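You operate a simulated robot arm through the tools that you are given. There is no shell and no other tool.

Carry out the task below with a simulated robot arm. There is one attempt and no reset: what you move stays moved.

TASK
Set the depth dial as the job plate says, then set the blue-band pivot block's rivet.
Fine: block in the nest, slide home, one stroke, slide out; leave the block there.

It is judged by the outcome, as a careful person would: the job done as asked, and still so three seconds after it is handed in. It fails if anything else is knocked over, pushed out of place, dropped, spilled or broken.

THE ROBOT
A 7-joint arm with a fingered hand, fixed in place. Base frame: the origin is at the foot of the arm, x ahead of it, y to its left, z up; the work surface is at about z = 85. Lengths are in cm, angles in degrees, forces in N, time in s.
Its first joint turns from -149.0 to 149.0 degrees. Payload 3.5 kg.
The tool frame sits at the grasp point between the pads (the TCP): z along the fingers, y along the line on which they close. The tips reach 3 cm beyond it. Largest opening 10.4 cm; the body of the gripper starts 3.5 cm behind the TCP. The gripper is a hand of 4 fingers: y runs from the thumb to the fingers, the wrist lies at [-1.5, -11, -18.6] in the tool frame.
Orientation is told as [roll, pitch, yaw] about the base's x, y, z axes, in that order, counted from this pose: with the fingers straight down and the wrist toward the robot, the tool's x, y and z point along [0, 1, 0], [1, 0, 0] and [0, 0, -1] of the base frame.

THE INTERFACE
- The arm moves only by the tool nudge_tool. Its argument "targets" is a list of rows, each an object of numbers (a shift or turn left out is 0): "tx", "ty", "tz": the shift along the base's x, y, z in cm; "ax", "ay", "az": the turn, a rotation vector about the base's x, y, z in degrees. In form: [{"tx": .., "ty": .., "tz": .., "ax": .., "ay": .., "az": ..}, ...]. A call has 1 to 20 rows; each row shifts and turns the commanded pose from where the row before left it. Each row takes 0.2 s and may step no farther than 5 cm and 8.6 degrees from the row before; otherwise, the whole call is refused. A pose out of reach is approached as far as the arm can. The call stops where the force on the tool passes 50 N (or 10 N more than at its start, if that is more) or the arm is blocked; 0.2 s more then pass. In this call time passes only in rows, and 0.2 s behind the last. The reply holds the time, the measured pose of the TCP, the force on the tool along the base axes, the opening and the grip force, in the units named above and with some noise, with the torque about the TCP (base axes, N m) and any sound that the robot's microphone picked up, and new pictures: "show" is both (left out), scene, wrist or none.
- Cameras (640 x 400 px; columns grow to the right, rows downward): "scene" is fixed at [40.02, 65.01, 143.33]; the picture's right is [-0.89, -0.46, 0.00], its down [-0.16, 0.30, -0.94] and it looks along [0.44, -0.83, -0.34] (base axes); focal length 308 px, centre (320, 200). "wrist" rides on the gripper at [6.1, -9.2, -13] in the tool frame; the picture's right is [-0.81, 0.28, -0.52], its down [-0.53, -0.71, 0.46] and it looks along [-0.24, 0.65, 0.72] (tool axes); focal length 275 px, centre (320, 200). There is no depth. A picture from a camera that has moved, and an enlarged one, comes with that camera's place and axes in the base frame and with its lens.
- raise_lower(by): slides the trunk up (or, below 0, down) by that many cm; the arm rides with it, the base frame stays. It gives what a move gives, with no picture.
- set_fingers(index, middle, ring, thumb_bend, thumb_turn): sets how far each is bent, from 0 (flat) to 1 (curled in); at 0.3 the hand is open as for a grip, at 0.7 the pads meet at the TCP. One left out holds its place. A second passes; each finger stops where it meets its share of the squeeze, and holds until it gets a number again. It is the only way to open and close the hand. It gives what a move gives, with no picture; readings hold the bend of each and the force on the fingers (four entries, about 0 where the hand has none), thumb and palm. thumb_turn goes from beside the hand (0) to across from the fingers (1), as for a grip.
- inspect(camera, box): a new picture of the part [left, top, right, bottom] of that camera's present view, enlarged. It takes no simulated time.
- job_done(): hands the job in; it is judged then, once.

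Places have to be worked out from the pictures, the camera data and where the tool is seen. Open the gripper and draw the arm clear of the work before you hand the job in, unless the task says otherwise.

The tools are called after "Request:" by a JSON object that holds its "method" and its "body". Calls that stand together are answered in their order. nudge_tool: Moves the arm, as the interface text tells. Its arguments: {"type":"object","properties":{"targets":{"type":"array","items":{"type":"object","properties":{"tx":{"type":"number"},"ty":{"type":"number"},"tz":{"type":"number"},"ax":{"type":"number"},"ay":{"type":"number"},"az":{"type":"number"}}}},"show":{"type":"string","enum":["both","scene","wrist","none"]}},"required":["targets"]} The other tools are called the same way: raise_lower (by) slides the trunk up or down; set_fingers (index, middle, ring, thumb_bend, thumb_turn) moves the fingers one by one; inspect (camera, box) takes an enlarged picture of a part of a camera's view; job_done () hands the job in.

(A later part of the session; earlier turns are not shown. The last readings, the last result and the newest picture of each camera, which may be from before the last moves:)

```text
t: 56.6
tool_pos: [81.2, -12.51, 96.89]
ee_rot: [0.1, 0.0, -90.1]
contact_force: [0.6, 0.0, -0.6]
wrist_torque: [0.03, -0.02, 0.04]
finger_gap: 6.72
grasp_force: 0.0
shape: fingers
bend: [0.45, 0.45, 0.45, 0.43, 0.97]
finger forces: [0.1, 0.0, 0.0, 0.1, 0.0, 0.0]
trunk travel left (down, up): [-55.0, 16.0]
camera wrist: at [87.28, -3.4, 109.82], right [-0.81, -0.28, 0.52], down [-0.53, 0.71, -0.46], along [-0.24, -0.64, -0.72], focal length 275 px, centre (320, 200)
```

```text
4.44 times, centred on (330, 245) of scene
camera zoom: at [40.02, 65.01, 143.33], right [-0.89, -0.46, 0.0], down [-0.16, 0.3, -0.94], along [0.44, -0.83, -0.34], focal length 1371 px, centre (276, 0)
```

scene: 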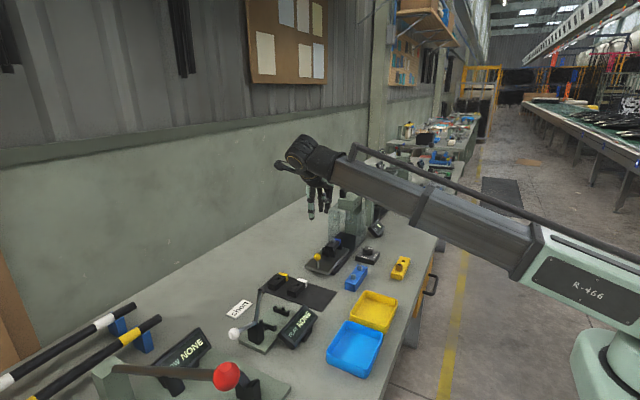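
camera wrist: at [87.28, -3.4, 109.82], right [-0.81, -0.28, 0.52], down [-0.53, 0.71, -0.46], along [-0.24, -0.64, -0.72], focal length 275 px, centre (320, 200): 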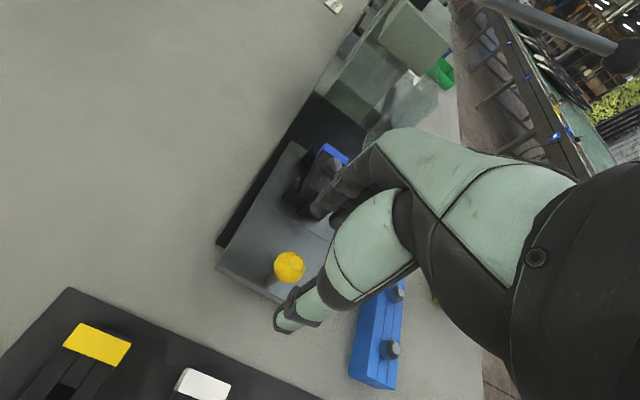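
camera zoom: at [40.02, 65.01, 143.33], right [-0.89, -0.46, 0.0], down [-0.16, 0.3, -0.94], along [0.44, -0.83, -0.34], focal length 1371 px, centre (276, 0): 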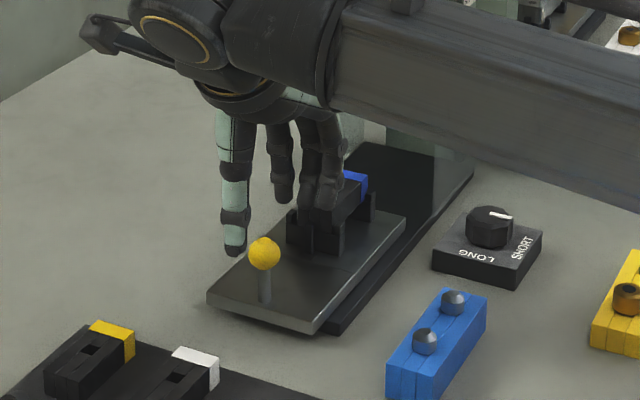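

The ball is at (81.4,-12.65). I'll lower around it, with fingertips staying just above the slide plate.

Request:
{"method": "nudge_tool", "body": {"targets": [{"tz": -2, "tx": 0.1, "ty": -0.1}, {"tz": -2}, {"tz": -1.2}], "show": "wrist"}}

Request:
{"method": "inspect", "body": {"camera": "wrist", "box": [230, 180, 380, 340]}}

Request:
{"method": "inspect", "body": {"camera": "scene", "box": [310, 220, 370, 275]}}

```text
t: 57.4
tool_pos: [81.48, -12.79, 91.53]
ee_rot: [0.0, 0.0, -90.1]
contact_force: [0.7, 0.2, -0.5]
wrist_torque: [0.0, -0.01, -0.01]
finger_gap: 6.7
grasp_force: 0.1
shape: fingers
bend: [0.45, 0.45, 0.45, 0.43, 0.97]
finger forces: [0.0, 0.0, 0.0, 0.0, 0.0, 0.0]
trunk travel left (down, up): [-55.0, 16.0]
camera wrist: at [87.5, -3.61, 104.61], right [-0.81, -0.28, 0.52], down [-0.53, 0.71, -0.46], along [-0.24, -0.65, -0.72], focal length 275 px, centre (320, 200)
```

wrist: 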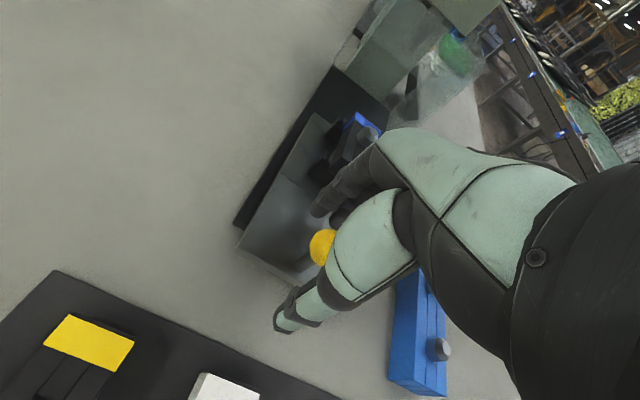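

```text
2.50 times, centred on (305, 260) of wrist
camera zoom: at [87.5, -3.61, 104.61], right [-0.81, -0.28, 0.52], down [-0.53, 0.71, -0.46], along [-0.24, -0.65, -0.72], focal length 688 px, centre (358, 50)
```

zoom: 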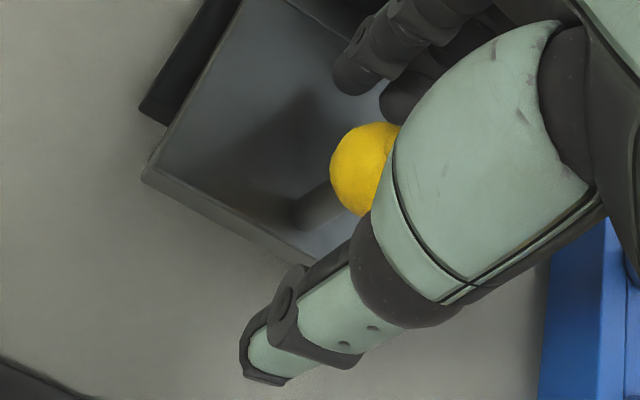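

```text
7.27 times, centred on (340, 248) of scene
camera zoom: at [40.02, 65.01, 143.33], right [-0.89, -0.46, 0.0], down [-0.16, 0.3, -0.94], along [0.44, -0.83, -0.34], focal length 2244 px, centre (174, -146)
```

zoom: 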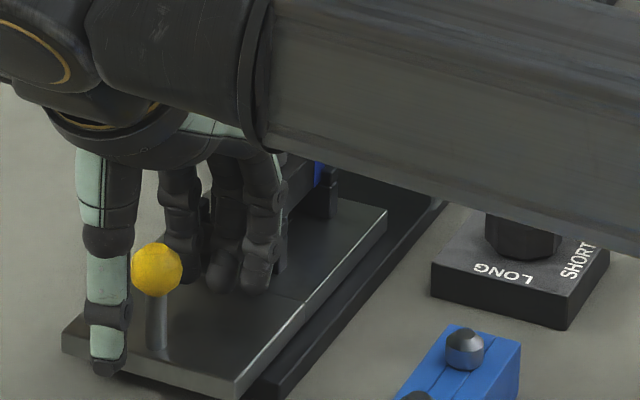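

The ball is between thumb and fingers. Closing gently on it.

Request:
{"method": "set_fingers", "body": {"index": 0.64, "middle": 0.64, "ring": 0.6, "thumb_bend": 0.64}}

Request:
{"method": "inspect", "body": {"camera": "scene", "box": [310, 220, 370, 275]}}

Request:
{"method": "inspect", "body": {"camera": "wrist", "box": [230, 180, 380, 340]}}

```text
t: 58.4
tool_pos: [81.51, -12.83, 91.67]
ee_rot: [0.0, 0.0, -90.1]
contact_force: [-0.2, 0.6, -1.2]
wrist_torque: [-0.01, -0.02, 0.01]
finger_gap: 1.64
grasp_force: 0.4
shape: fingers
bend: [0.64, 0.64, 0.6, 0.64, 0.97]
finger forces: [0.1, 0.0, 0.0, 0.0, 0.1, 0.0]
trunk travel left (down, up): [-55.0, 16.0]
```

```text
7.27 times, centred on (340, 248) of scene
camera zoom: at [40.02, 65.01, 143.33], right [-0.89, -0.46, 0.0], down [-0.16, 0.3, -0.94], along [0.44, -0.83, -0.34], focal length 2244 px, centre (174, -146)
```

zoom: 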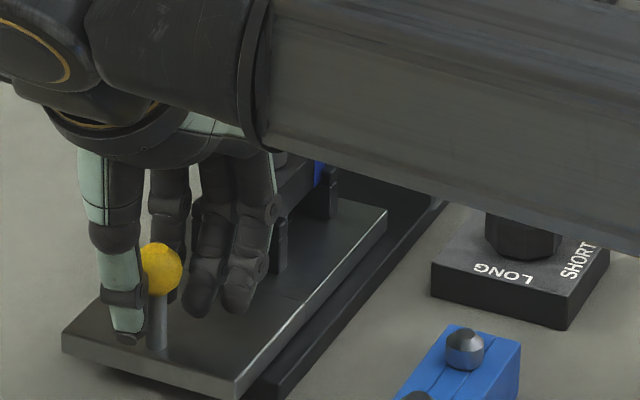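

```text
2.50 times, centred on (305, 260) of wrist
camera zoom: at [87.5, -3.61, 104.64], right [-0.81, -0.28, 0.52], down [-0.53, 0.71, -0.46], along [-0.24, -0.65, -0.72], focal length 688 px, centre (358, 50)
```

zoom: 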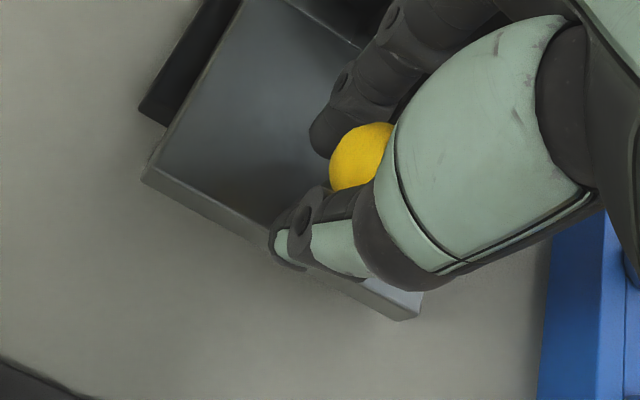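

No contact yet, as the ball is smaller than the gap. I'll close further.

Request:
{"method": "set_fingers", "body": {"index": 0.74, "middle": 0.72, "thumb_bend": 0.74}}

Request:
{"method": "inspect", "body": {"camera": "scene", "box": [310, 220, 370, 275]}}

Request:
{"method": "inspect", "body": {"camera": "wrist", "box": [230, 180, 380, 340]}}

```text
t: 59.4
tool_pos: [81.64, -12.83, 91.67]
ee_rot: [0.0, 0.0, -90.0]
contact_force: [1.4, 2.7, -5.7]
wrist_torque: [-0.01, -0.01, 0.0]
finger_gap: 0.23
grasp_force: 6.1
shape: fingers
bend: [0.73, 0.72, 0.6, 0.69, 0.97]
finger forces: [4.8, 0.5, 0.1, 0.0, 6.4, 0.0]
trunk travel left (down, up): [-55.0, 16.0]
```

```text
7.27 times, centred on (340, 248) of scene
camera zoom: at [40.02, 65.01, 143.33], right [-0.89, -0.46, 0.0], down [-0.16, 0.3, -0.94], along [0.44, -0.83, -0.34], focal length 2244 px, centre (174, -146)
```

zoom: 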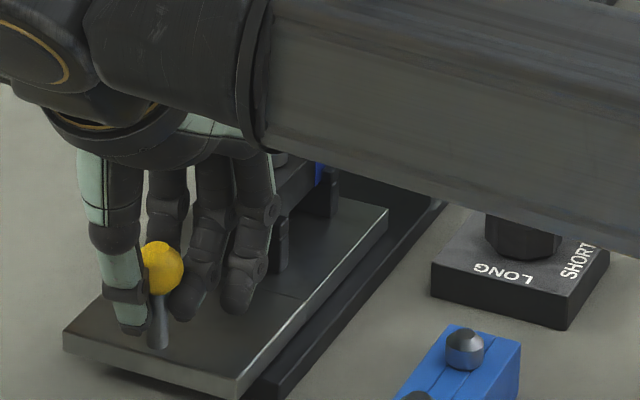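

```text
2.50 times, centred on (305, 260) of wrist
camera zoom: at [87.55, -3.59, 104.59], right [-0.81, -0.28, 0.52], down [-0.53, 0.71, -0.46], along [-0.24, -0.65, -0.72], focal length 688 px, centre (358, 50)
```

zoom: 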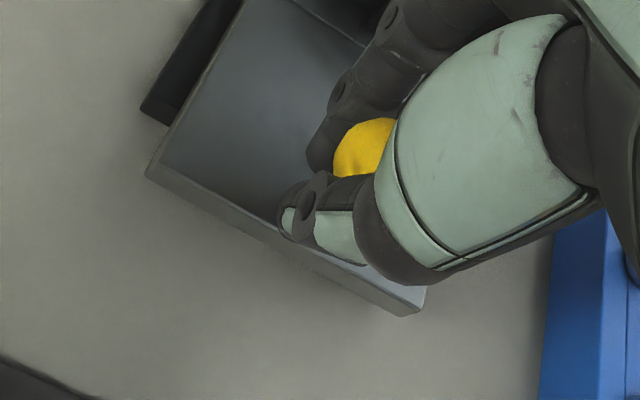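

I have the stem and ball caged between index and thumb. I'll push the slide toward -y gently and check the force and that the block rides along.

Request:
{"method": "nudge_tool", "body": {"targets": [{"ty": -0.5}, {"ty": -0.8}, {"ty": -0.8}, {"ty": -0.8}], "show": "wrist"}}

Request:
{"method": "inspect", "body": {"camera": "scene", "box": [300, 190, 400, 275]}}

```text
t: 60.4
tool_pos: [81.48, -15.65, 91.88]
ee_rot: [0.0, -0.1, -90.0]
contact_force: [1.5, 1.4, -9.0]
wrist_torque: [-0.1, -0.04, -0.02]
finger_gap: 0.17
grasp_force: 5.5
shape: fingers
bend: [0.73, 0.72, 0.6, 0.69, 0.97]
finger forces: [4.7, 1.0, 0.0, 0.0, 6.2, 0.0]
trunk travel left (down, up): [-55.0, 16.0]
camera wrist: at [87.61, -6.56, 104.75], right [-0.81, -0.28, 0.52], down [-0.53, 0.71, -0.46], along [-0.24, -0.64, -0.72], focal length 275 px, centre (320, 200)
```

wrist: 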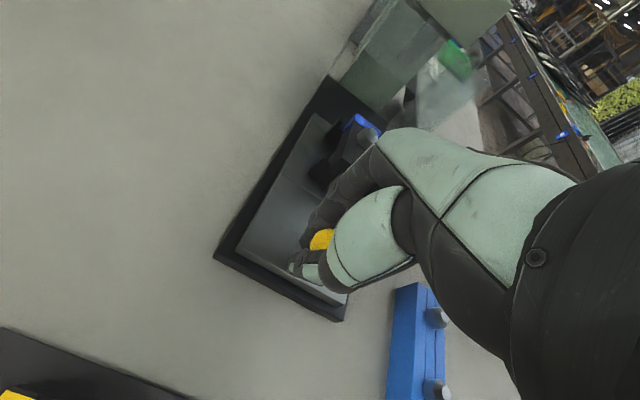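

```text
4.71 times, centred on (350, 232) of scene
camera zoom: at [40.02, 65.01, 143.33], right [-0.89, -0.46, 0.0], down [-0.16, 0.3, -0.94], along [0.44, -0.83, -0.34], focal length 1452 px, centre (179, 47)
```

zoom: 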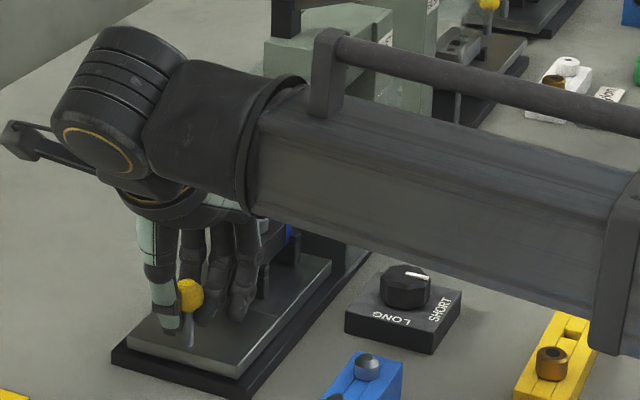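

The slide moves freely with the block and rivet riding along. Continuing toward home.

Request:
{"method": "nudge_tool", "body": {"targets": [{"ty": -0.8}, {"ty": -1}, {"ty": -1}, {"ty": -1}, {"ty": -1}, {"ty": -0.8}], "show": "both"}}

Request:
{"method": "inspect", "body": {"camera": "wrist", "box": [230, 50, 430, 310]}}

```text
t: 61.8
tool_pos: [81.69, -21.28, 91.85]
ee_rot: [0.0, 0.0, -89.9]
contact_force: [-1.6, 0.1, -6.8]
wrist_torque: [-0.04, -0.01, 0.03]
finger_gap: 0.1
grasp_force: 6.2
shape: fingers
bend: [0.73, 0.72, 0.6, 0.69, 0.97]
finger forces: [4.0, 1.7, 0.0, 0.1, 5.6, 0.0]
trunk travel left (down, up): [-55.0, 16.0]
camera wrist: at [87.64, -12.13, 104.73], right [-0.81, -0.28, 0.52], down [-0.53, 0.71, -0.46], along [-0.24, -0.65, -0.72], focal length 275 px, centre (320, 200)
```

scene: 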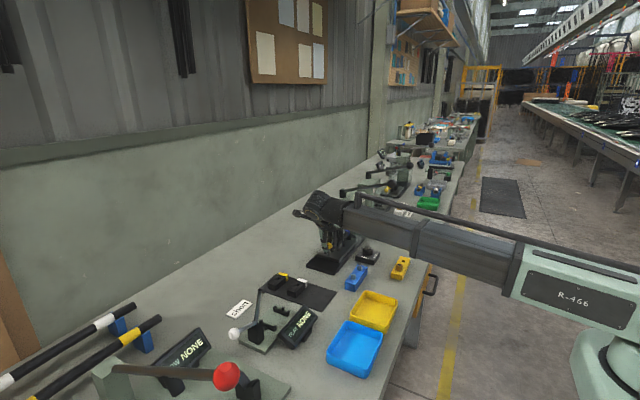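
wrist: 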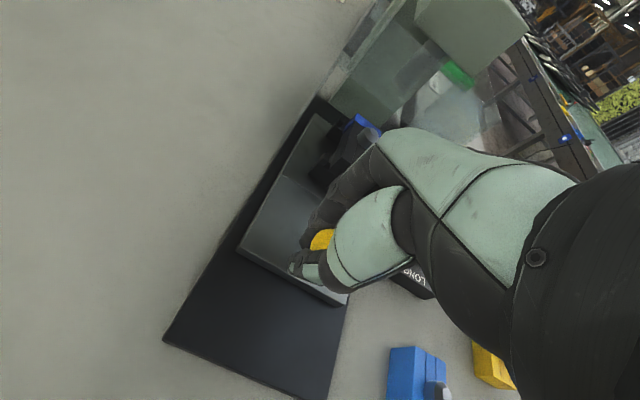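

```text
1.54 times, centred on (330, 180) of wrist
camera zoom: at [87.64, -12.13, 104.73], right [-0.81, -0.28, 0.52], down [-0.53, 0.71, -0.46], along [-0.24, -0.65, -0.72], focal length 424 px, centre (305, 231)
```

zoom: 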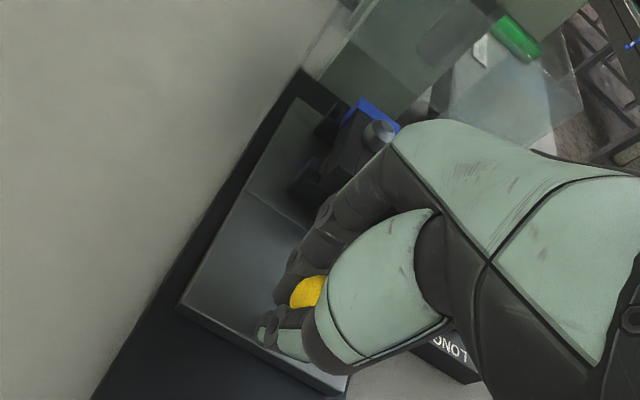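

The slide has travelled 8.5 cm and the rivet is still upright. I'll continue in smaller steps, watching for the home stop and clearance to the press head.

Request:
{"method": "nudge_tool", "body": {"targets": [{"ty": -0.7}, {"ty": -0.7}, {"ty": -0.6}], "show": "wrist"}}

Request:
{"method": "inspect", "body": {"camera": "scene", "box": [290, 170, 410, 275]}}

```text
t: 62.6
tool_pos: [81.58, -23.35, 91.82]
ee_rot: [0.0, 0.0, -90.0]
contact_force: [2.1, 1.0, -6.1]
wrist_torque: [-0.04, -0.03, 0.05]
finger_gap: 0.12
grasp_force: 6.5
shape: fingers
bend: [0.73, 0.72, 0.6, 0.69, 0.97]
finger forces: [5.3, 0.9, 0.0, 0.0, 6.3, 0.0]
trunk travel left (down, up): [-55.0, 16.0]
camera wrist: at [87.6, -14.14, 104.76], right [-0.81, -0.28, 0.52], down [-0.53, 0.71, -0.46], along [-0.24, -0.65, -0.72], focal length 275 px, centre (320, 200)
```

wrist: 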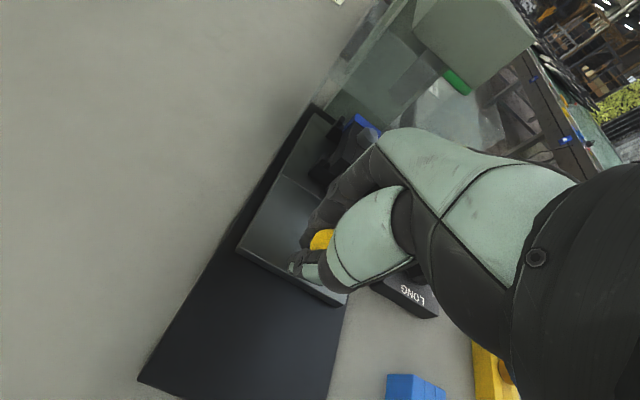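

```text
3.81 times, centred on (350, 222) of scene
camera zoom: at [40.02, 65.01, 143.33], right [-0.89, -0.46, 0.0], down [-0.16, 0.3, -0.94], along [0.44, -0.83, -0.34], focal length 1175 px, centre (206, 114)
```

zoom: 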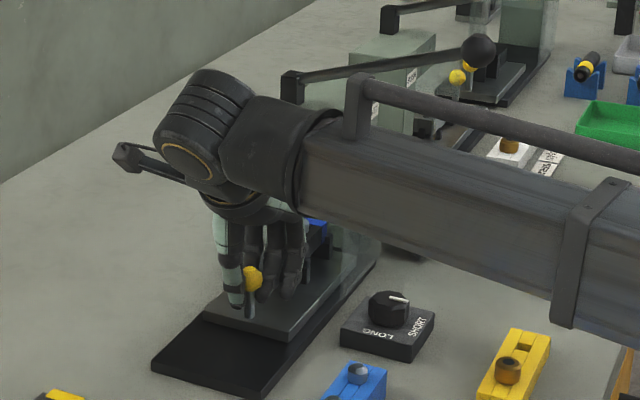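

Still free. Continuing in 0.5 cm steps to find the home stop.

Request:
{"method": "nudge_tool", "body": {"targets": [{"ty": -0.5}, {"ty": -0.5}, {"ty": -0.4}], "show": "wrist"}}

Request:
{"method": "inspect", "body": {"camera": "wrist", "box": [250, 0, 550, 200]}}

```text
t: 63.4
tool_pos: [81.51, -24.66, 91.78]
ee_rot: [0.0, -0.1, -90.0]
contact_force: [2.7, 0.9, -7.3]
wrist_torque: [-0.09, -0.06, 0.02]
finger_gap: 0.13
grasp_force: 6.2
shape: fingers
bend: [0.73, 0.72, 0.6, 0.69, 0.97]
finger forces: [5.4, 1.0, 0.0, 0.0, 6.3, 0.0]
trunk travel left (down, up): [-55.0, 16.0]
camera wrist: at [87.59, -15.51, 104.76], right [-0.81, -0.28, 0.52], down [-0.53, 0.71, -0.46], along [-0.24, -0.65, -0.72], focal length 275 px, centre (320, 200)
```

wrist: 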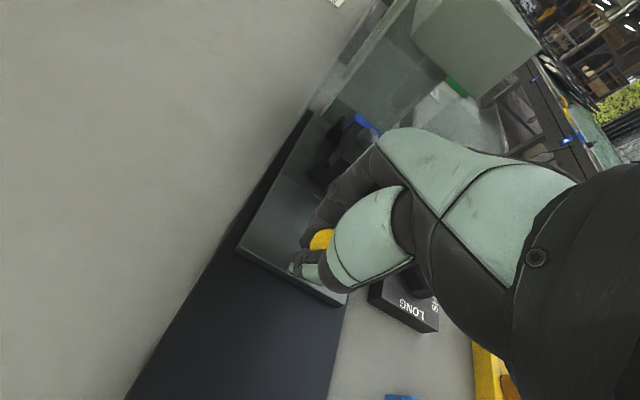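

```text
2.00 times, centred on (400, 100) of wrist
camera zoom: at [87.59, -15.51, 104.76], right [-0.81, -0.28, 0.52], down [-0.53, 0.71, -0.46], along [-0.24, -0.65, -0.72], focal length 551 px, centre (160, 400)
```

zoom: 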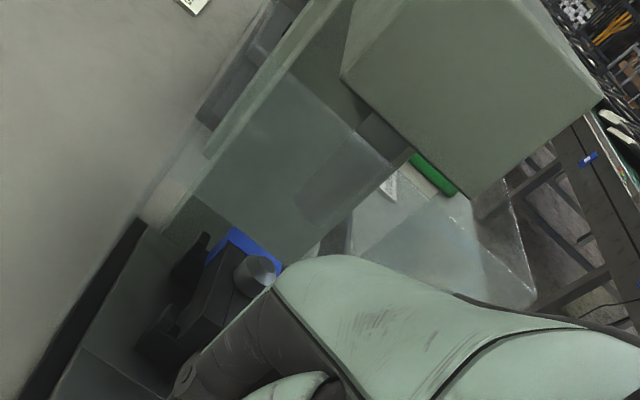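

The ram is visible at about y = -37.3, so the nest (now near y = -35.7) needs about 1.6 cm more. Continuing slowly to the stop.

Request:
{"method": "nudge_tool", "body": {"targets": [{"ty": -0.4}, {"ty": -0.4}, {"ty": -0.4}], "show": "none"}}

```text
t: 64.2
tool_pos: [81.61, -25.79, 91.9]
ee_rot: [-0.1, 0.0, -89.9]
contact_force: [1.4, 6.1, -7.1]
wrist_torque: [-0.04, 0.0, 0.04]
finger_gap: 0.15
grasp_force: 6.6
shape: fingers
bend: [0.73, 0.72, 0.6, 0.69, 0.97]
finger forces: [3.9, 0.6, 0.0, 0.0, 8.6, 0.0]
trunk travel left (down, up): [-55.0, 16.0]
```

Resistance is starting (6 N). I'll push a bit further to confirm it's against the home stop.

Request:
{"method": "nudge_tool", "body": {"targets": [{"ty": -0.3}, {"ty": -0.3}], "show": "wrist"}}

Request:
{"method": "inspect", "body": {"camera": "wrist", "box": [250, 0, 550, 200]}}

Request:
{"method": "inspect", "body": {"camera": "scene", "box": [310, 190, 400, 260]}}

```text
t: 64.8
tool_pos: [81.67, -26.39, 91.94]
ee_rot: [0.1, 0.1, -89.9]
contact_force: [1.1, 13.8, -4.3]
wrist_torque: [0.04, -0.05, 0.03]
finger_gap: 0.3
grasp_force: 7.5
shape: fingers
bend: [0.74, 0.72, 0.6, 0.67, 0.97]
finger forces: [2.5, 0.0, 0.0, 0.0, 13.3, 0.0]
trunk travel left (down, up): [-55.0, 16.0]
camera wrist: at [87.65, -17.07, 104.84], right [-0.81, -0.28, 0.52], down [-0.53, 0.71, -0.46], along [-0.24, -0.65, -0.72], focal length 275 px, centre (320, 200)
```

wrist: 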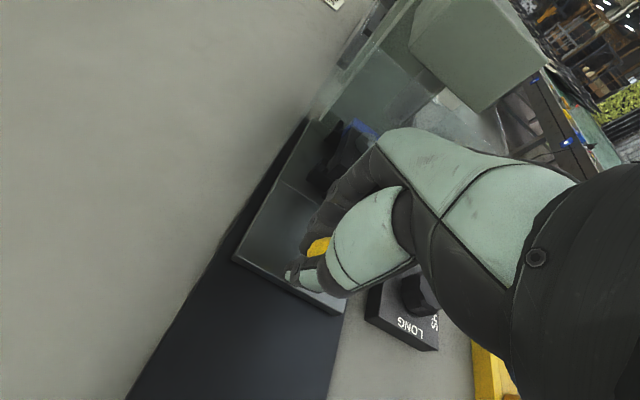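

```text
2.00 times, centred on (400, 100) of wrist
camera zoom: at [87.65, -17.07, 104.84], right [-0.81, -0.28, 0.52], down [-0.53, 0.71, -0.46], along [-0.24, -0.65, -0.72], focal length 551 px, centre (160, 400)
```

zoom: 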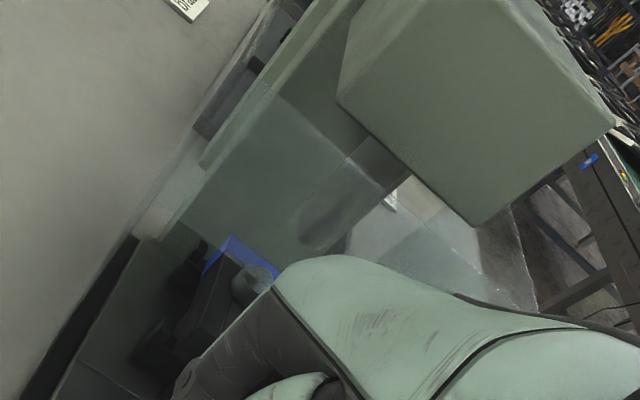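

```text
5.71 times, centred on (355, 225) of scene
camera zoom: at [40.02, 65.01, 143.33], right [-0.89, -0.46, 0.0], down [-0.16, 0.3, -0.94], along [0.44, -0.83, -0.34], focal length 1763 px, centre (120, 57)
```

zoom: 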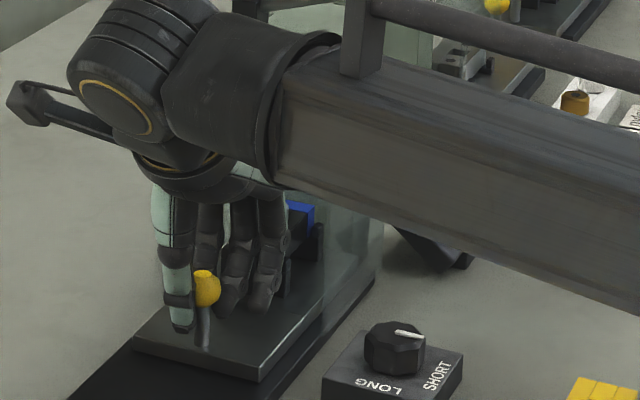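

Force has risen to 14 N with the thumb starting to yield, consistent with the home stop. One more small push to confirm the slide no longer moves.

Request:
{"method": "nudge_tool", "body": {"targets": [{"ty": -0.3}], "show": "none"}}

Request:
{"method": "inspect", "body": {"camera": "scene", "box": [310, 190, 400, 260]}}

Request:
{"method": "inspect", "body": {"camera": "wrist", "box": [220, 100, 400, 320]}}

```text
t: 65.2
tool_pos: [81.58, -26.54, 91.94]
ee_rot: [0.0, -0.1, -89.9]
contact_force: [2.3, 17.5, -3.5]
wrist_torque: [0.07, 0.02, 0.02]
finger_gap: 0.5
grasp_force: 9.5
shape: fingers
bend: [0.74, 0.72, 0.6, 0.65, 0.96]
finger forces: [1.7, 0.1, 0.0, 0.0, 16.4, 0.0]
trunk travel left (down, up): [-55.0, 16.0]
```

```text
5.71 times, centred on (355, 225) of scene
camera zoom: at [40.02, 65.01, 143.33], right [-0.89, -0.46, 0.0], down [-0.16, 0.3, -0.94], along [0.44, -0.83, -0.34], focal length 1763 px, centre (120, 57)
```

zoom: 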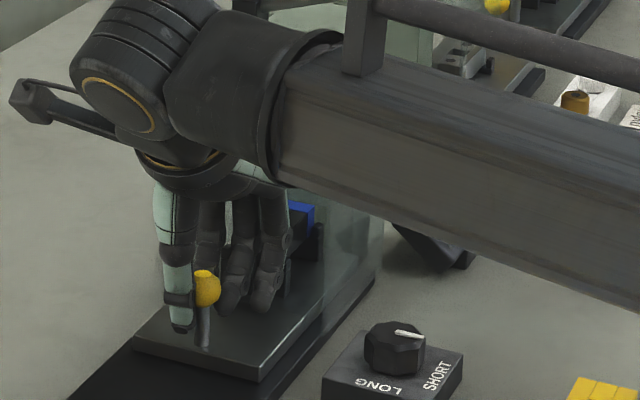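

```text
1.82 times, centred on (310, 210) of wrist
camera zoom: at [87.62, -17.34, 104.88], right [-0.81, -0.28, 0.52], down [-0.53, 0.71, -0.46], along [-0.24, -0.65, -0.72], focal length 500 px, centre (338, 182)
```

zoom: 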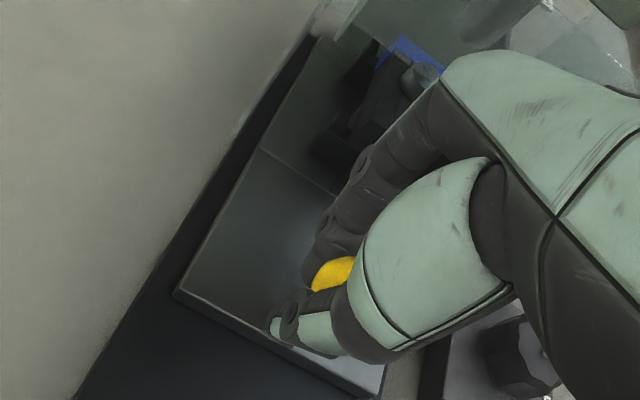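

The slide stays put while force rises to 17 N, so it's home. I'll relax the push, open the hand, and lift straight up off the knob.

Request:
{"method": "nudge_tool", "body": {"targets": [{"ty": 0.5}], "show": "none"}}

Request:
{"method": "set_fingers", "body": {"index": 0.5, "middle": 0.5, "ring": 0.5, "thumb_bend": 0.46}}

Request:
{"method": "nudge_tool", "body": {"targets": [{"tz": 1}, {"tz": 1.5}, {"tz": 2}], "show": "both"}}

Request:
{"method": "inspect", "body": {"camera": "scene", "box": [310, 190, 400, 260]}}

```text
t: 65.6
tool_pos: [81.64, -26.34, 91.99]
ee_rot: [-0.1, 0.0, -90.0]
contact_force: [1.2, 10.6, -2.0]
wrist_torque: [0.04, -0.02, 0.02]
finger_gap: 0.36
grasp_force: 6.6
shape: fingers
bend: [0.74, 0.72, 0.6, 0.66, 0.96]
finger forces: [2.8, 0.0, 0.0, 0.0, 11.3, 0.0]
trunk travel left (down, up): [-55.0, 16.0]
```

```text
t: 66.6
tool_pos: [81.55, -26.19, 91.84]
ee_rot: [-0.1, 0.0, -89.9]
contact_force: [-0.3, -0.1, 0.7]
wrist_torque: [0.01, -0.06, 0.0]
finger_gap: 5.69
grasp_force: 0.1
shape: fingers
bend: [0.5, 0.5, 0.5, 0.46, 0.97]
finger forces: [0.0, 0.0, 0.0, 0.0, 0.1, 0.0]
trunk travel left (down, up): [-55.0, 16.0]
```

```text
t: 67.4
tool_pos: [81.71, -26.16, 96.44]
ee_rot: [0.1, 0.0, -89.9]
contact_force: [0.1, 3.0, -1.2]
wrist_torque: [0.03, -0.02, -0.09]
finger_gap: 5.69
grasp_force: 2.1
shape: fingers
bend: [0.5, 0.52, 0.5, 0.46, 0.97]
finger forces: [0.0, 3.3, 0.0, 0.0, 0.1, 0.0]
trunk travel left (down, up): [-55.0, 16.0]
camera wrist: at [87.66, -17.02, 109.3], right [-0.81, -0.28, 0.52], down [-0.53, 0.71, -0.46], along [-0.24, -0.65, -0.72], focal length 275 px, centre (320, 200)
```

scene: 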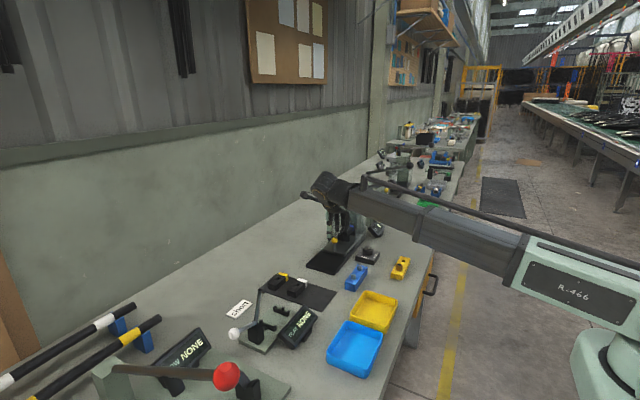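
wrist: 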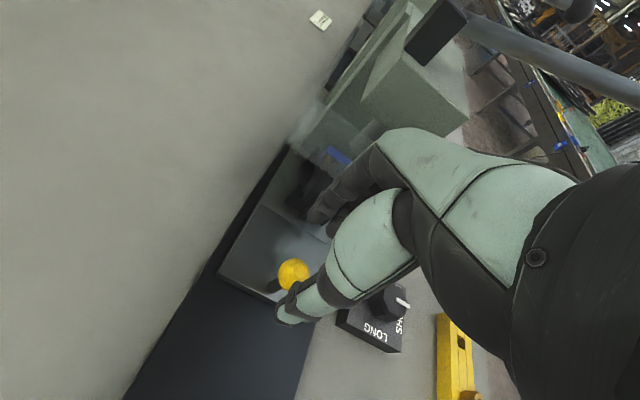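

```text
5.71 times, centred on (355, 225) of scene
camera zoom: at [40.02, 65.01, 143.33], right [-0.89, -0.46, 0.0], down [-0.16, 0.3, -0.94], along [0.44, -0.83, -0.34], focal length 1763 px, centre (120, 57)
```

zoom: 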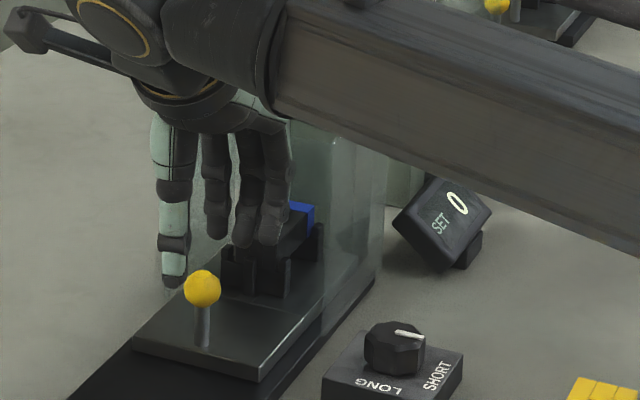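

The middle finger brushes the head front (3 N). The fingertips are above the ball now, so I'll move toward +y right away and then up.

Request:
{"method": "nudge_tool", "body": {"targets": [{"ty": 1.5, "tz": 0.3}, {"ty": 3, "tz": 1}, {"ty": 4, "tz": 2}, {"ty": 4, "tz": 4}, {"ty": 2, "tz": 4}], "show": "both"}}

Request:
{"method": "inspect", "body": {"camera": "scene", "box": [310, 170, 410, 260]}}

Request:
{"method": "inspect", "body": {"camera": "wrist", "box": [200, 60, 440, 320]}}

```text
refused: row 4 steps farther than a row can; nothing moved
```

```text
4.44 times, centred on (360, 215) of scene
camera zoom: at [40.02, 65.01, 143.33], right [-0.89, -0.46, 0.0], down [-0.16, 0.3, -0.94], along [0.44, -0.83, -0.34], focal length 1371 px, centre (142, 133)
```

zoom: 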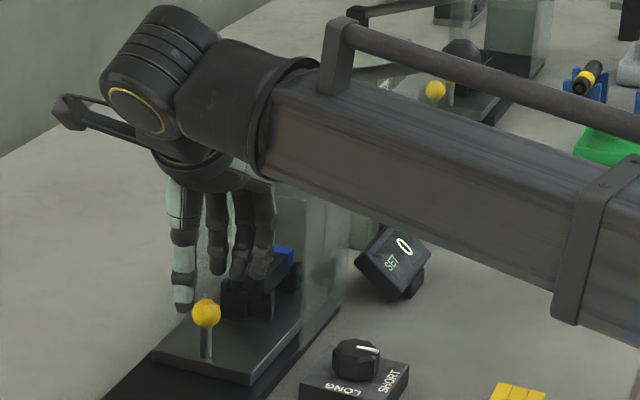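

```text
1.54 times, centred on (320, 190) of wrist
camera zoom: at [87.66, -17.02, 109.3], right [-0.81, -0.28, 0.52], down [-0.53, 0.71, -0.46], along [-0.24, -0.65, -0.72], focal length 424 px, centre (320, 215)
```

zoom: 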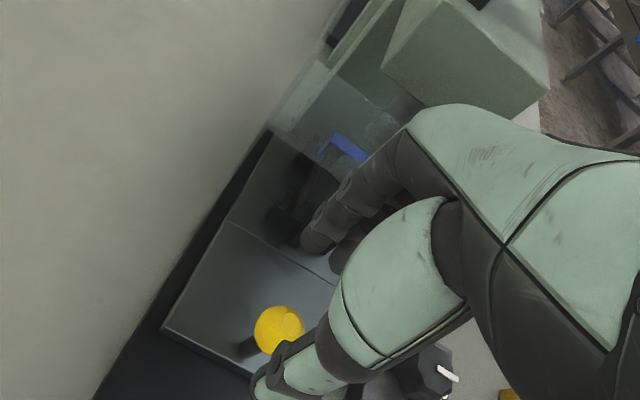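

The call was refused for step size only. Redoing the back-off with smaller rows.

Request:
{"method": "nudge_tool", "body": {"targets": [{"ty": 1.2}, {"ty": 2, "tz": 1}, {"ty": 3, "tz": 2}, {"ty": 3, "tz": 3}, {"ty": 3, "tz": 3}, {"ty": 2, "tz": 3}], "show": "both"}}

Request:
{"method": "inspect", "body": {"camera": "scene", "box": [310, 170, 410, 260]}}

Request:
{"method": "inspect", "body": {"camera": "wrist", "box": [200, 60, 440, 320]}}

```text
t: 68.8
tool_pos: [81.58, -12.14, 108.5]
ee_rot: [0.1, 0.0, -90.0]
contact_force: [-0.1, 0.3, 0.3]
wrist_torque: [0.0, -0.02, -0.03]
finger_gap: 5.65
grasp_force: 0.0
shape: fingers
bend: [0.5, 0.5, 0.5, 0.46, 0.97]
finger forces: [0.0, 0.0, 0.1, 0.0, 0.0, 0.0]
trunk travel left (down, up): [-55.0, 16.0]
camera wrist: at [87.67, -2.99, 121.28], right [-0.81, -0.28, 0.52], down [-0.53, 0.71, -0.46], along [-0.24, -0.65, -0.72], focal length 275 px, centre (320, 200)
```

scene: 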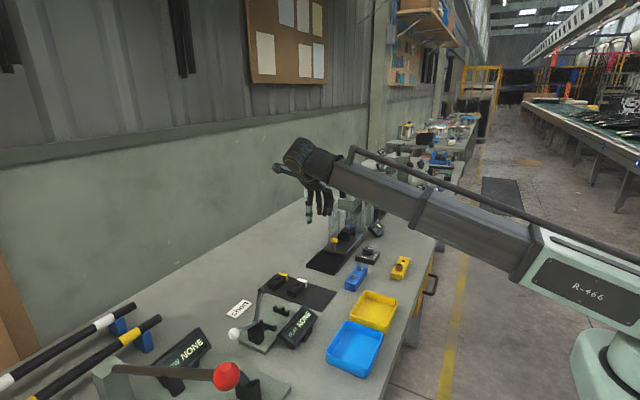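
wrist: 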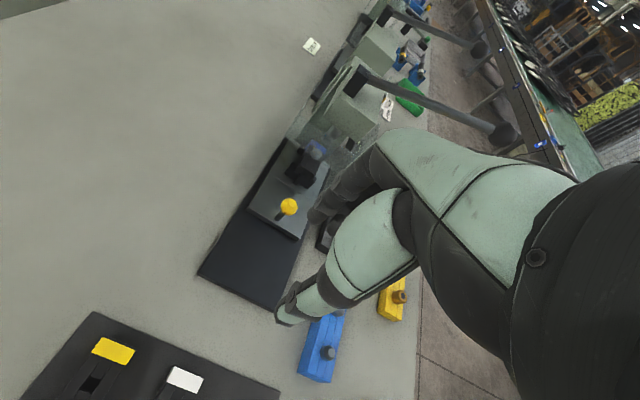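

```text
4.44 times, centred on (360, 215) of scene
camera zoom: at [40.02, 65.01, 143.33], right [-0.89, -0.46, 0.0], down [-0.16, 0.3, -0.94], along [0.44, -0.83, -0.34], focal length 1371 px, centre (142, 133)
```

zoom: 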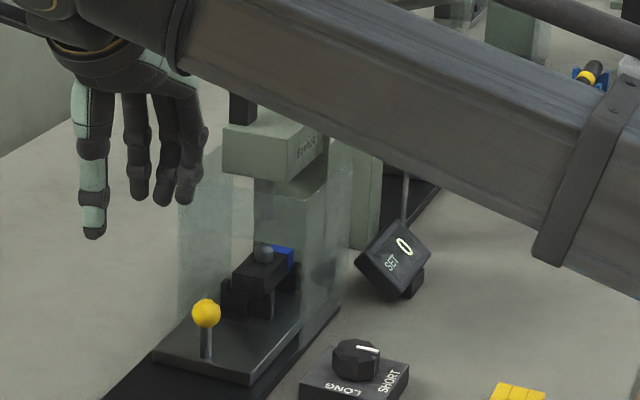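

```text
1.54 times, centred on (320, 190) of wrist
camera zoom: at [87.67, -2.99, 121.28], right [-0.81, -0.28, 0.52], down [-0.53, 0.71, -0.46], along [-0.24, -0.65, -0.72], focal length 424 px, centre (320, 215)
```

zoom: 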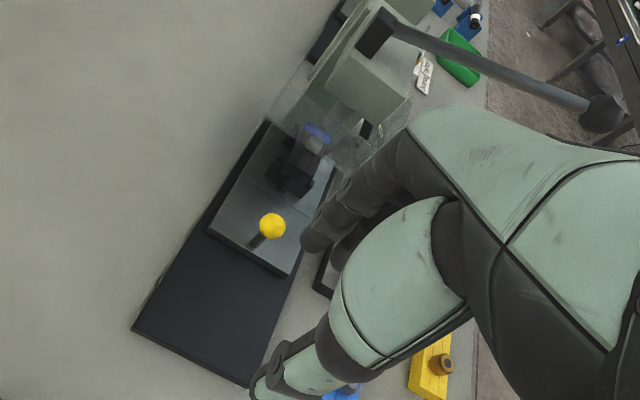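

The slide is home with the block and rivet under the ram, and the knob is unchanged in view. Next is the lever, whose ball is at about (65.5,-37,111.8). I'll rise, move over it at -90° yaw with fingers -y and thumb +y so the rod exits between them, and open the hand.

Request:
{"method": "nudge_tool", "body": {"targets": [{"tz": 4}, {"tz": 4}, {"tz": 4}, {"tz": 4, "tx": -2}, {"tx": -3, "ty": -3}, {"tx": -3, "ty": -3.5}, {"tx": -3, "ty": -3.5}, {"tx": -2.5, "ty": -4}, {"tx": -2.5, "ty": -4}, {"ty": -3}, {"ty": -2}], "show": "both"}}

Request:
{"method": "set_fingers", "body": {"index": 0.36, "middle": 0.36, "ring": 0.36, "thumb_bend": 0.36}}

```text
t: 71.2
tool_pos: [65.62, -35.12, 124.34]
ee_rot: [0.0, -0.1, -89.9]
contact_force: [0.3, -0.2, -0.3]
wrist_torque: [0.0, 0.02, 0.01]
finger_gap: 5.69
grasp_force: 0.0
shape: fingers
bend: [0.5, 0.5, 0.5, 0.46, 0.97]
finger forces: [0.0, 0.0, 0.0, 0.0, 0.1, 0.0]
trunk travel left (down, up): [-55.0, 16.0]
camera wrist: at [71.54, -25.95, 137.31], right [-0.81, -0.28, 0.52], down [-0.53, 0.71, -0.46], along [-0.24, -0.65, -0.72], focal length 275 px, centre (320, 200)
```

scene: 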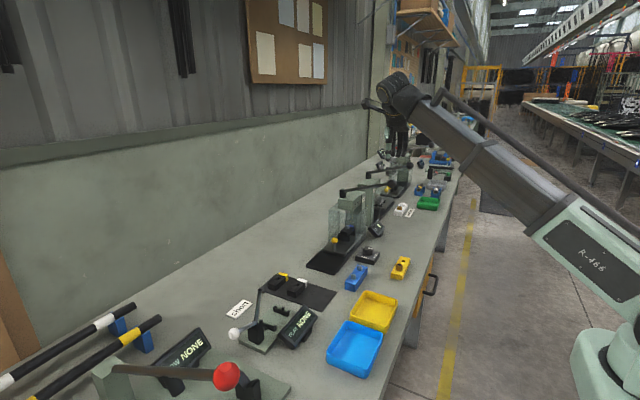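
wrist: 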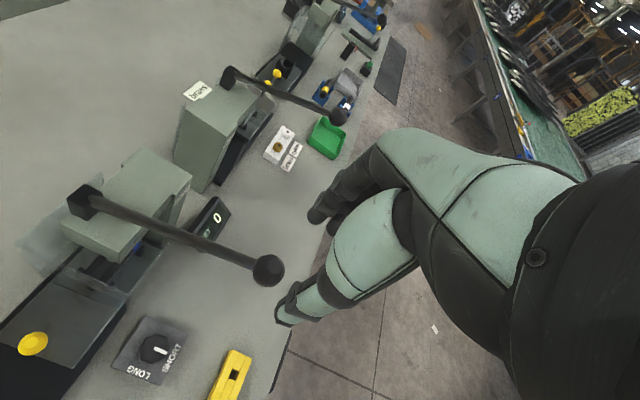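

```text
t: 72.2
tool_pos: [65.46, -35.02, 124.43]
ee_rot: [0.0, 0.0, -90.1]
contact_force: [-0.7, 0.0, -0.7]
wrist_torque: [0.0, 0.03, 0.01]
finger_gap: 8.76
grasp_force: 0.1
shape: fingers
bend: [0.36, 0.36, 0.36, 0.36, 0.97]
finger forces: [0.1, 0.0, 0.1, 0.1, 0.0, 0.0]
trunk travel left (down, up): [-55.0, 16.0]
```

The ball re-measures at (65.65,-37.0,112.3). I'll centre over it and lower so it enters between the open fingers and thumb.

Request:
{"method": "nudge_tool", "body": {"targets": [{"ty": -2, "tx": 0.15}, {"tz": -3}, {"tz": -3}, {"tz": -3}], "show": "both"}}

Request:
{"method": "inspect", "body": {"camera": "scene", "box": [340, 110, 440, 220]}}

Request:
{"method": "inspect", "body": {"camera": "wrist", "box": [200, 160, 400, 340]}}

```text
t: 73.2
tool_pos: [65.46, -37.14, 115.1]
ee_rot: [0.1, 0.0, -90.0]
contact_force: [0.4, 0.6, -0.1]
wrist_torque: [0.01, -0.03, 0.03]
finger_gap: 8.78
grasp_force: 0.0
shape: fingers
bend: [0.36, 0.36, 0.36, 0.36, 0.97]
finger forces: [0.0, 0.1, 0.1, 0.1, 0.0, 0.1]
trunk travel left (down, up): [-55.0, 16.0]
camera wrist: at [71.61, -27.97, 128.16], right [-0.81, -0.28, 0.52], down [-0.53, 0.71, -0.46], along [-0.24, -0.65, -0.72], focal length 275 px, centre (320, 200)
```

scene: 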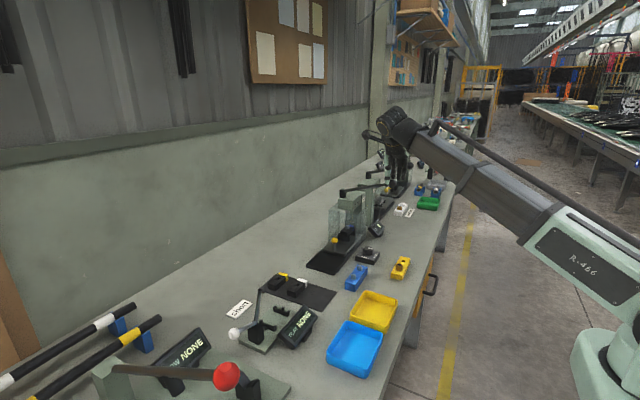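
wrist: 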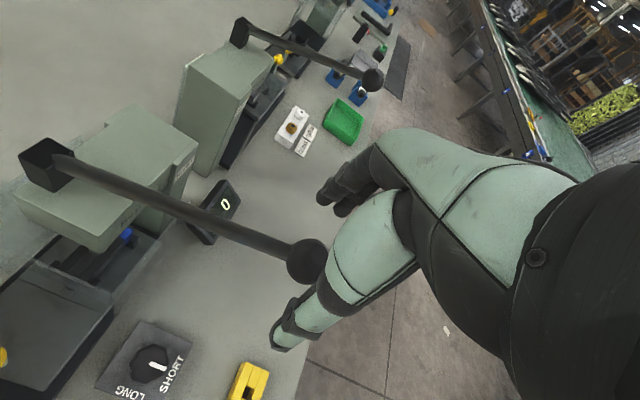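

```text
3.64 times, centred on (390, 165) of scene
camera zoom: at [40.02, 65.01, 143.33], right [-0.89, -0.46, 0.0], down [-0.16, 0.3, -0.94], along [0.44, -0.83, -0.34], focal length 1122 px, centre (66, 327)
```

zoom: 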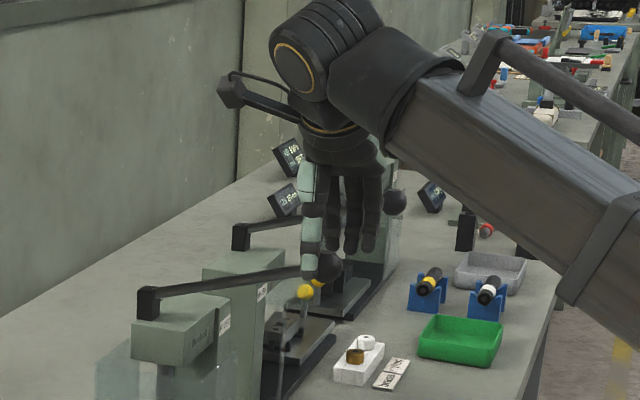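

```text
2.22 times, centred on (300, 250) of wrist
camera zoom: at [71.61, -27.97, 128.16], right [-0.81, -0.28, 0.52], down [-0.53, 0.71, -0.46], along [-0.24, -0.65, -0.72], focal length 612 px, centre (364, 89)
```

zoom: 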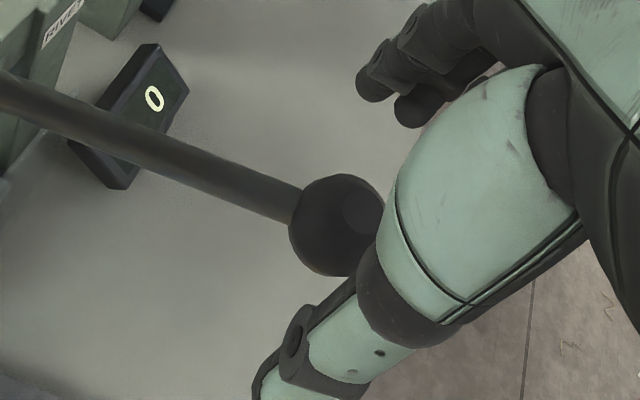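

The ball is centred between thumb and fingers. I'll lower further until the palm rests on it.

Request:
{"method": "nudge_tool", "body": {"targets": [{"tz": -1.5}, {"tz": -1.5}, {"tz": -1}, {"tz": -0.7}], "show": "wrist"}}

Request:
{"method": "inspect", "body": {"camera": "scene", "box": [340, 120, 420, 220]}}

```text
t: 74.2
tool_pos: [65.74, -37.14, 110.77]
ee_rot: [0.0, 0.0, -90.0]
contact_force: [-0.6, 1.1, -0.1]
wrist_torque: [0.0, 0.01, 0.03]
finger_gap: 8.79
grasp_force: 0.1
shape: fingers
bend: [0.36, 0.36, 0.36, 0.36, 0.97]
finger forces: [0.0, 0.0, 0.1, 0.0, 0.1, 0.0]
trunk travel left (down, up): [-55.0, 16.0]
camera wrist: at [71.71, -27.92, 123.67], right [-0.81, -0.28, 0.52], down [-0.53, 0.71, -0.46], along [-0.24, -0.64, -0.72], focal length 275 px, centre (320, 200)
```

wrist: 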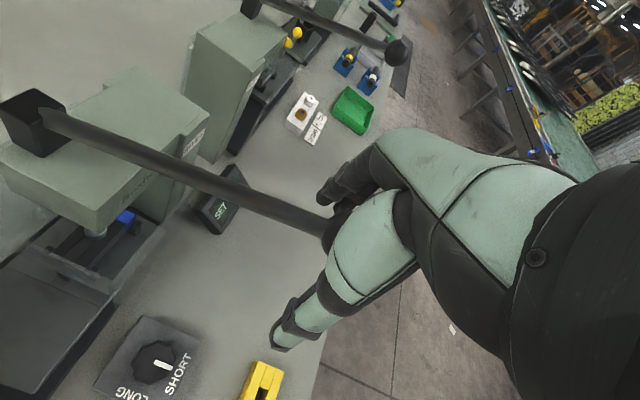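

```text
4.00 times, centred on (380, 170) of scene
camera zoom: at [40.02, 65.01, 143.33], right [-0.89, -0.46, 0.0], down [-0.16, 0.3, -0.94], along [0.44, -0.83, -0.34], focal length 1234 px, centre (80, 320)
```

zoom: 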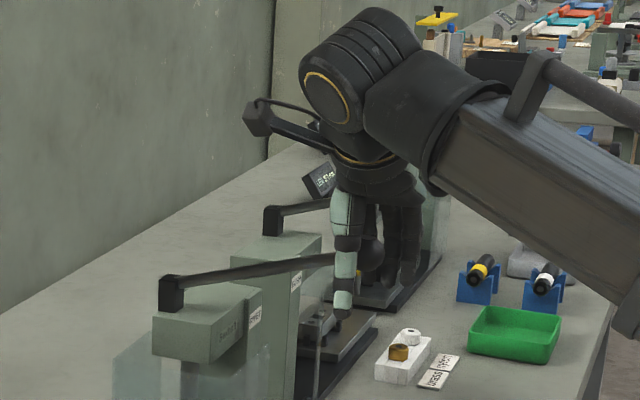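

Ball is inside the hand with no contact yet. I'll continue down in 0.5 cm steps to feel for contact.

Request:
{"method": "nudge_tool", "body": {"targets": [{"tz": -0.5}, {"tz": -0.5}, {"tz": -0.5}], "show": "none"}}

```text
t: 75.0
tool_pos: [65.78, -37.1, 109.08]
ee_rot: [0.0, 0.1, -89.9]
contact_force: [0.1, -0.8, -0.1]
wrist_torque: [-0.01, 0.0, 0.02]
finger_gap: 8.8
grasp_force: 0.0
shape: fingers
bend: [0.36, 0.36, 0.36, 0.36, 0.97]
finger forces: [0.0, 0.0, 0.1, 0.0, 0.0, 0.1]
trunk travel left (down, up): [-55.0, 16.0]
```

Still no contact, so I'll keep going in 0.5 cm steps.

Request:
{"method": "nudge_tool", "body": {"targets": [{"tz": -0.5}, {"tz": -0.5}, {"tz": -0.5}], "show": "none"}}

Request:
{"method": "inspect", "body": {"camera": "scene", "box": [350, 150, 420, 210]}}

Request:
{"method": "inspect", "body": {"camera": "wrist", "box": [220, 140, 400, 340]}}

```text
t: 75.8
tool_pos: [65.71, -37.12, 107.69]
ee_rot: [0.0, 0.0, -90.0]
contact_force: [-0.2, -0.3, -0.2]
wrist_torque: [0.03, 0.02, 0.01]
finger_gap: 8.77
grasp_force: 0.1
shape: fingers
bend: [0.36, 0.36, 0.36, 0.36, 0.97]
finger forces: [0.0, 0.1, 0.0, 0.0, 0.0, 0.1]
trunk travel left (down, up): [-55.0, 16.0]
```

```text
6.67 times, centred on (385, 180) of scene
camera zoom: at [40.02, 65.01, 143.33], right [-0.89, -0.46, 0.0], down [-0.16, 0.3, -0.94], along [0.44, -0.83, -0.34], focal length 2057 px, centre (-113, 333)
```

zoom: 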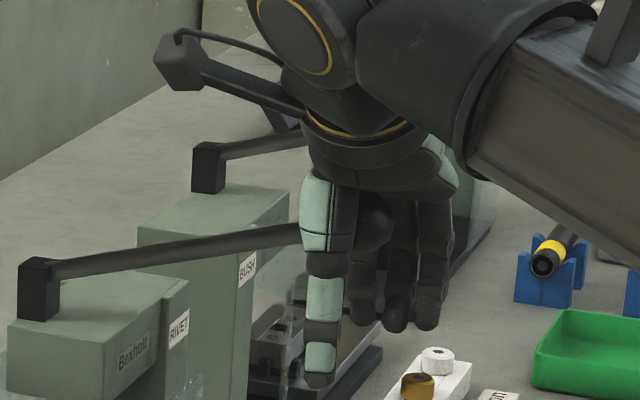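

```text
2.00 times, centred on (310, 240) of wrist
camera zoom: at [71.73, -27.97, 120.6], right [-0.81, -0.28, 0.52], down [-0.53, 0.71, -0.46], along [-0.24, -0.64, -0.72], focal length 551 px, centre (340, 120)
```

zoom: 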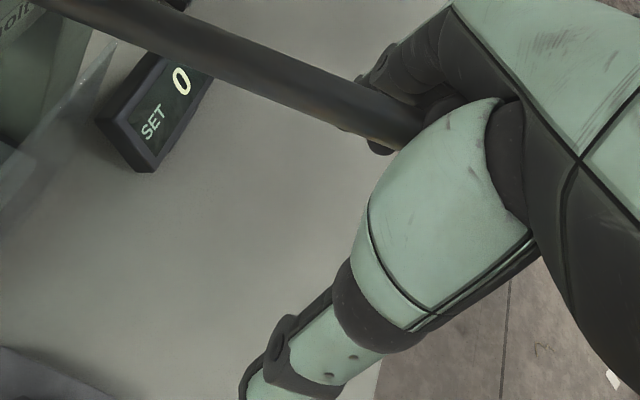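

The ball now sits high between thumb and fingers, close to the palm. Continuing down slowly until the palm presses on it.

Request:
{"method": "nudge_tool", "body": {"targets": [{"tz": -0.5}, {"tz": -0.5}, {"tz": -0.5}], "show": "none"}}

```text
t: 76.6
tool_pos: [65.59, -37.15, 106.19]
ee_rot: [-0.1, 0.0, -90.0]
contact_force: [-0.8, -1.4, 0.6]
wrist_torque: [0.03, -0.04, -0.01]
finger_gap: 8.78
grasp_force: 1.0
shape: fingers
bend: [0.36, 0.36, 0.36, 0.36, 0.97]
finger forces: [0.0, 0.1, 0.0, 0.1, 0.0, 1.4]
trunk travel left (down, up): [-55.0, 16.0]
```

The palm has just made contact (1.4 N). I'll close the fingers loosely under the ball to cage it, then press the lever down along its arc.

Request:
{"method": "set_fingers", "body": {"index": 0.55, "middle": 0.55, "ring": 0.55, "thumb_bend": 0.55}}

Request:
{"method": "nudge_tool", "body": {"targets": [{"tz": -0.5}, {"tz": -0.5}, {"tz": -0.5}], "show": "none"}}

Request:
{"method": "inspect", "body": {"camera": "scene", "box": [330, 150, 420, 230]}}

```text
t: 77.6
tool_pos: [65.63, -37.12, 106.24]
ee_rot: [0.0, 0.0, -90.1]
contact_force: [-1.1, -1.8, 0.7]
wrist_torque: [0.08, -0.07, 0.02]
finger_gap: 3.96
grasp_force: 0.8
shape: fingers
bend: [0.55, 0.55, 0.55, 0.55, 0.97]
finger forces: [0.0, 0.0, 0.0, 0.0, 0.0, 1.4]
trunk travel left (down, up): [-55.0, 16.0]
```

```text
t: 78.4
tool_pos: [65.68, -37.05, 104.63]
ee_rot: [0.0, 0.1, -90.0]
contact_force: [-1.3, -2.4, 1.6]
wrist_torque: [0.1, -0.08, 0.0]
finger_gap: 3.95
grasp_force: 1.1
shape: fingers
bend: [0.55, 0.55, 0.55, 0.55, 0.97]
finger forces: [0.1, 0.0, 0.0, 0.1, 0.0, 2.3]
trunk travel left (down, up): [-55.0, 16.0]
```

```text
5.00 times, centred on (375, 190) of scene
camera zoom: at [40.02, 65.01, 143.33], right [-0.89, -0.46, 0.0], down [-0.16, 0.3, -0.94], along [0.44, -0.83, -0.34], focal length 1543 px, centre (45, 250)
```

zoom: 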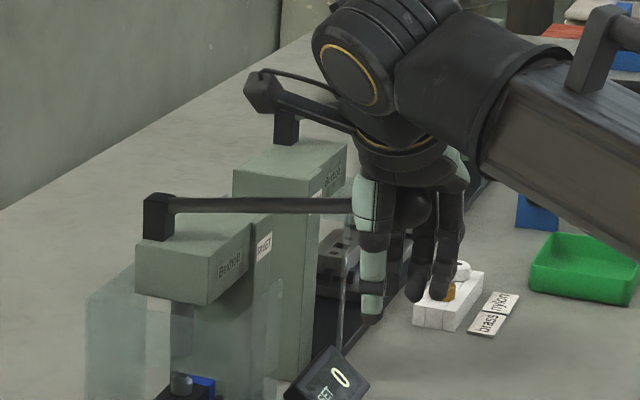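

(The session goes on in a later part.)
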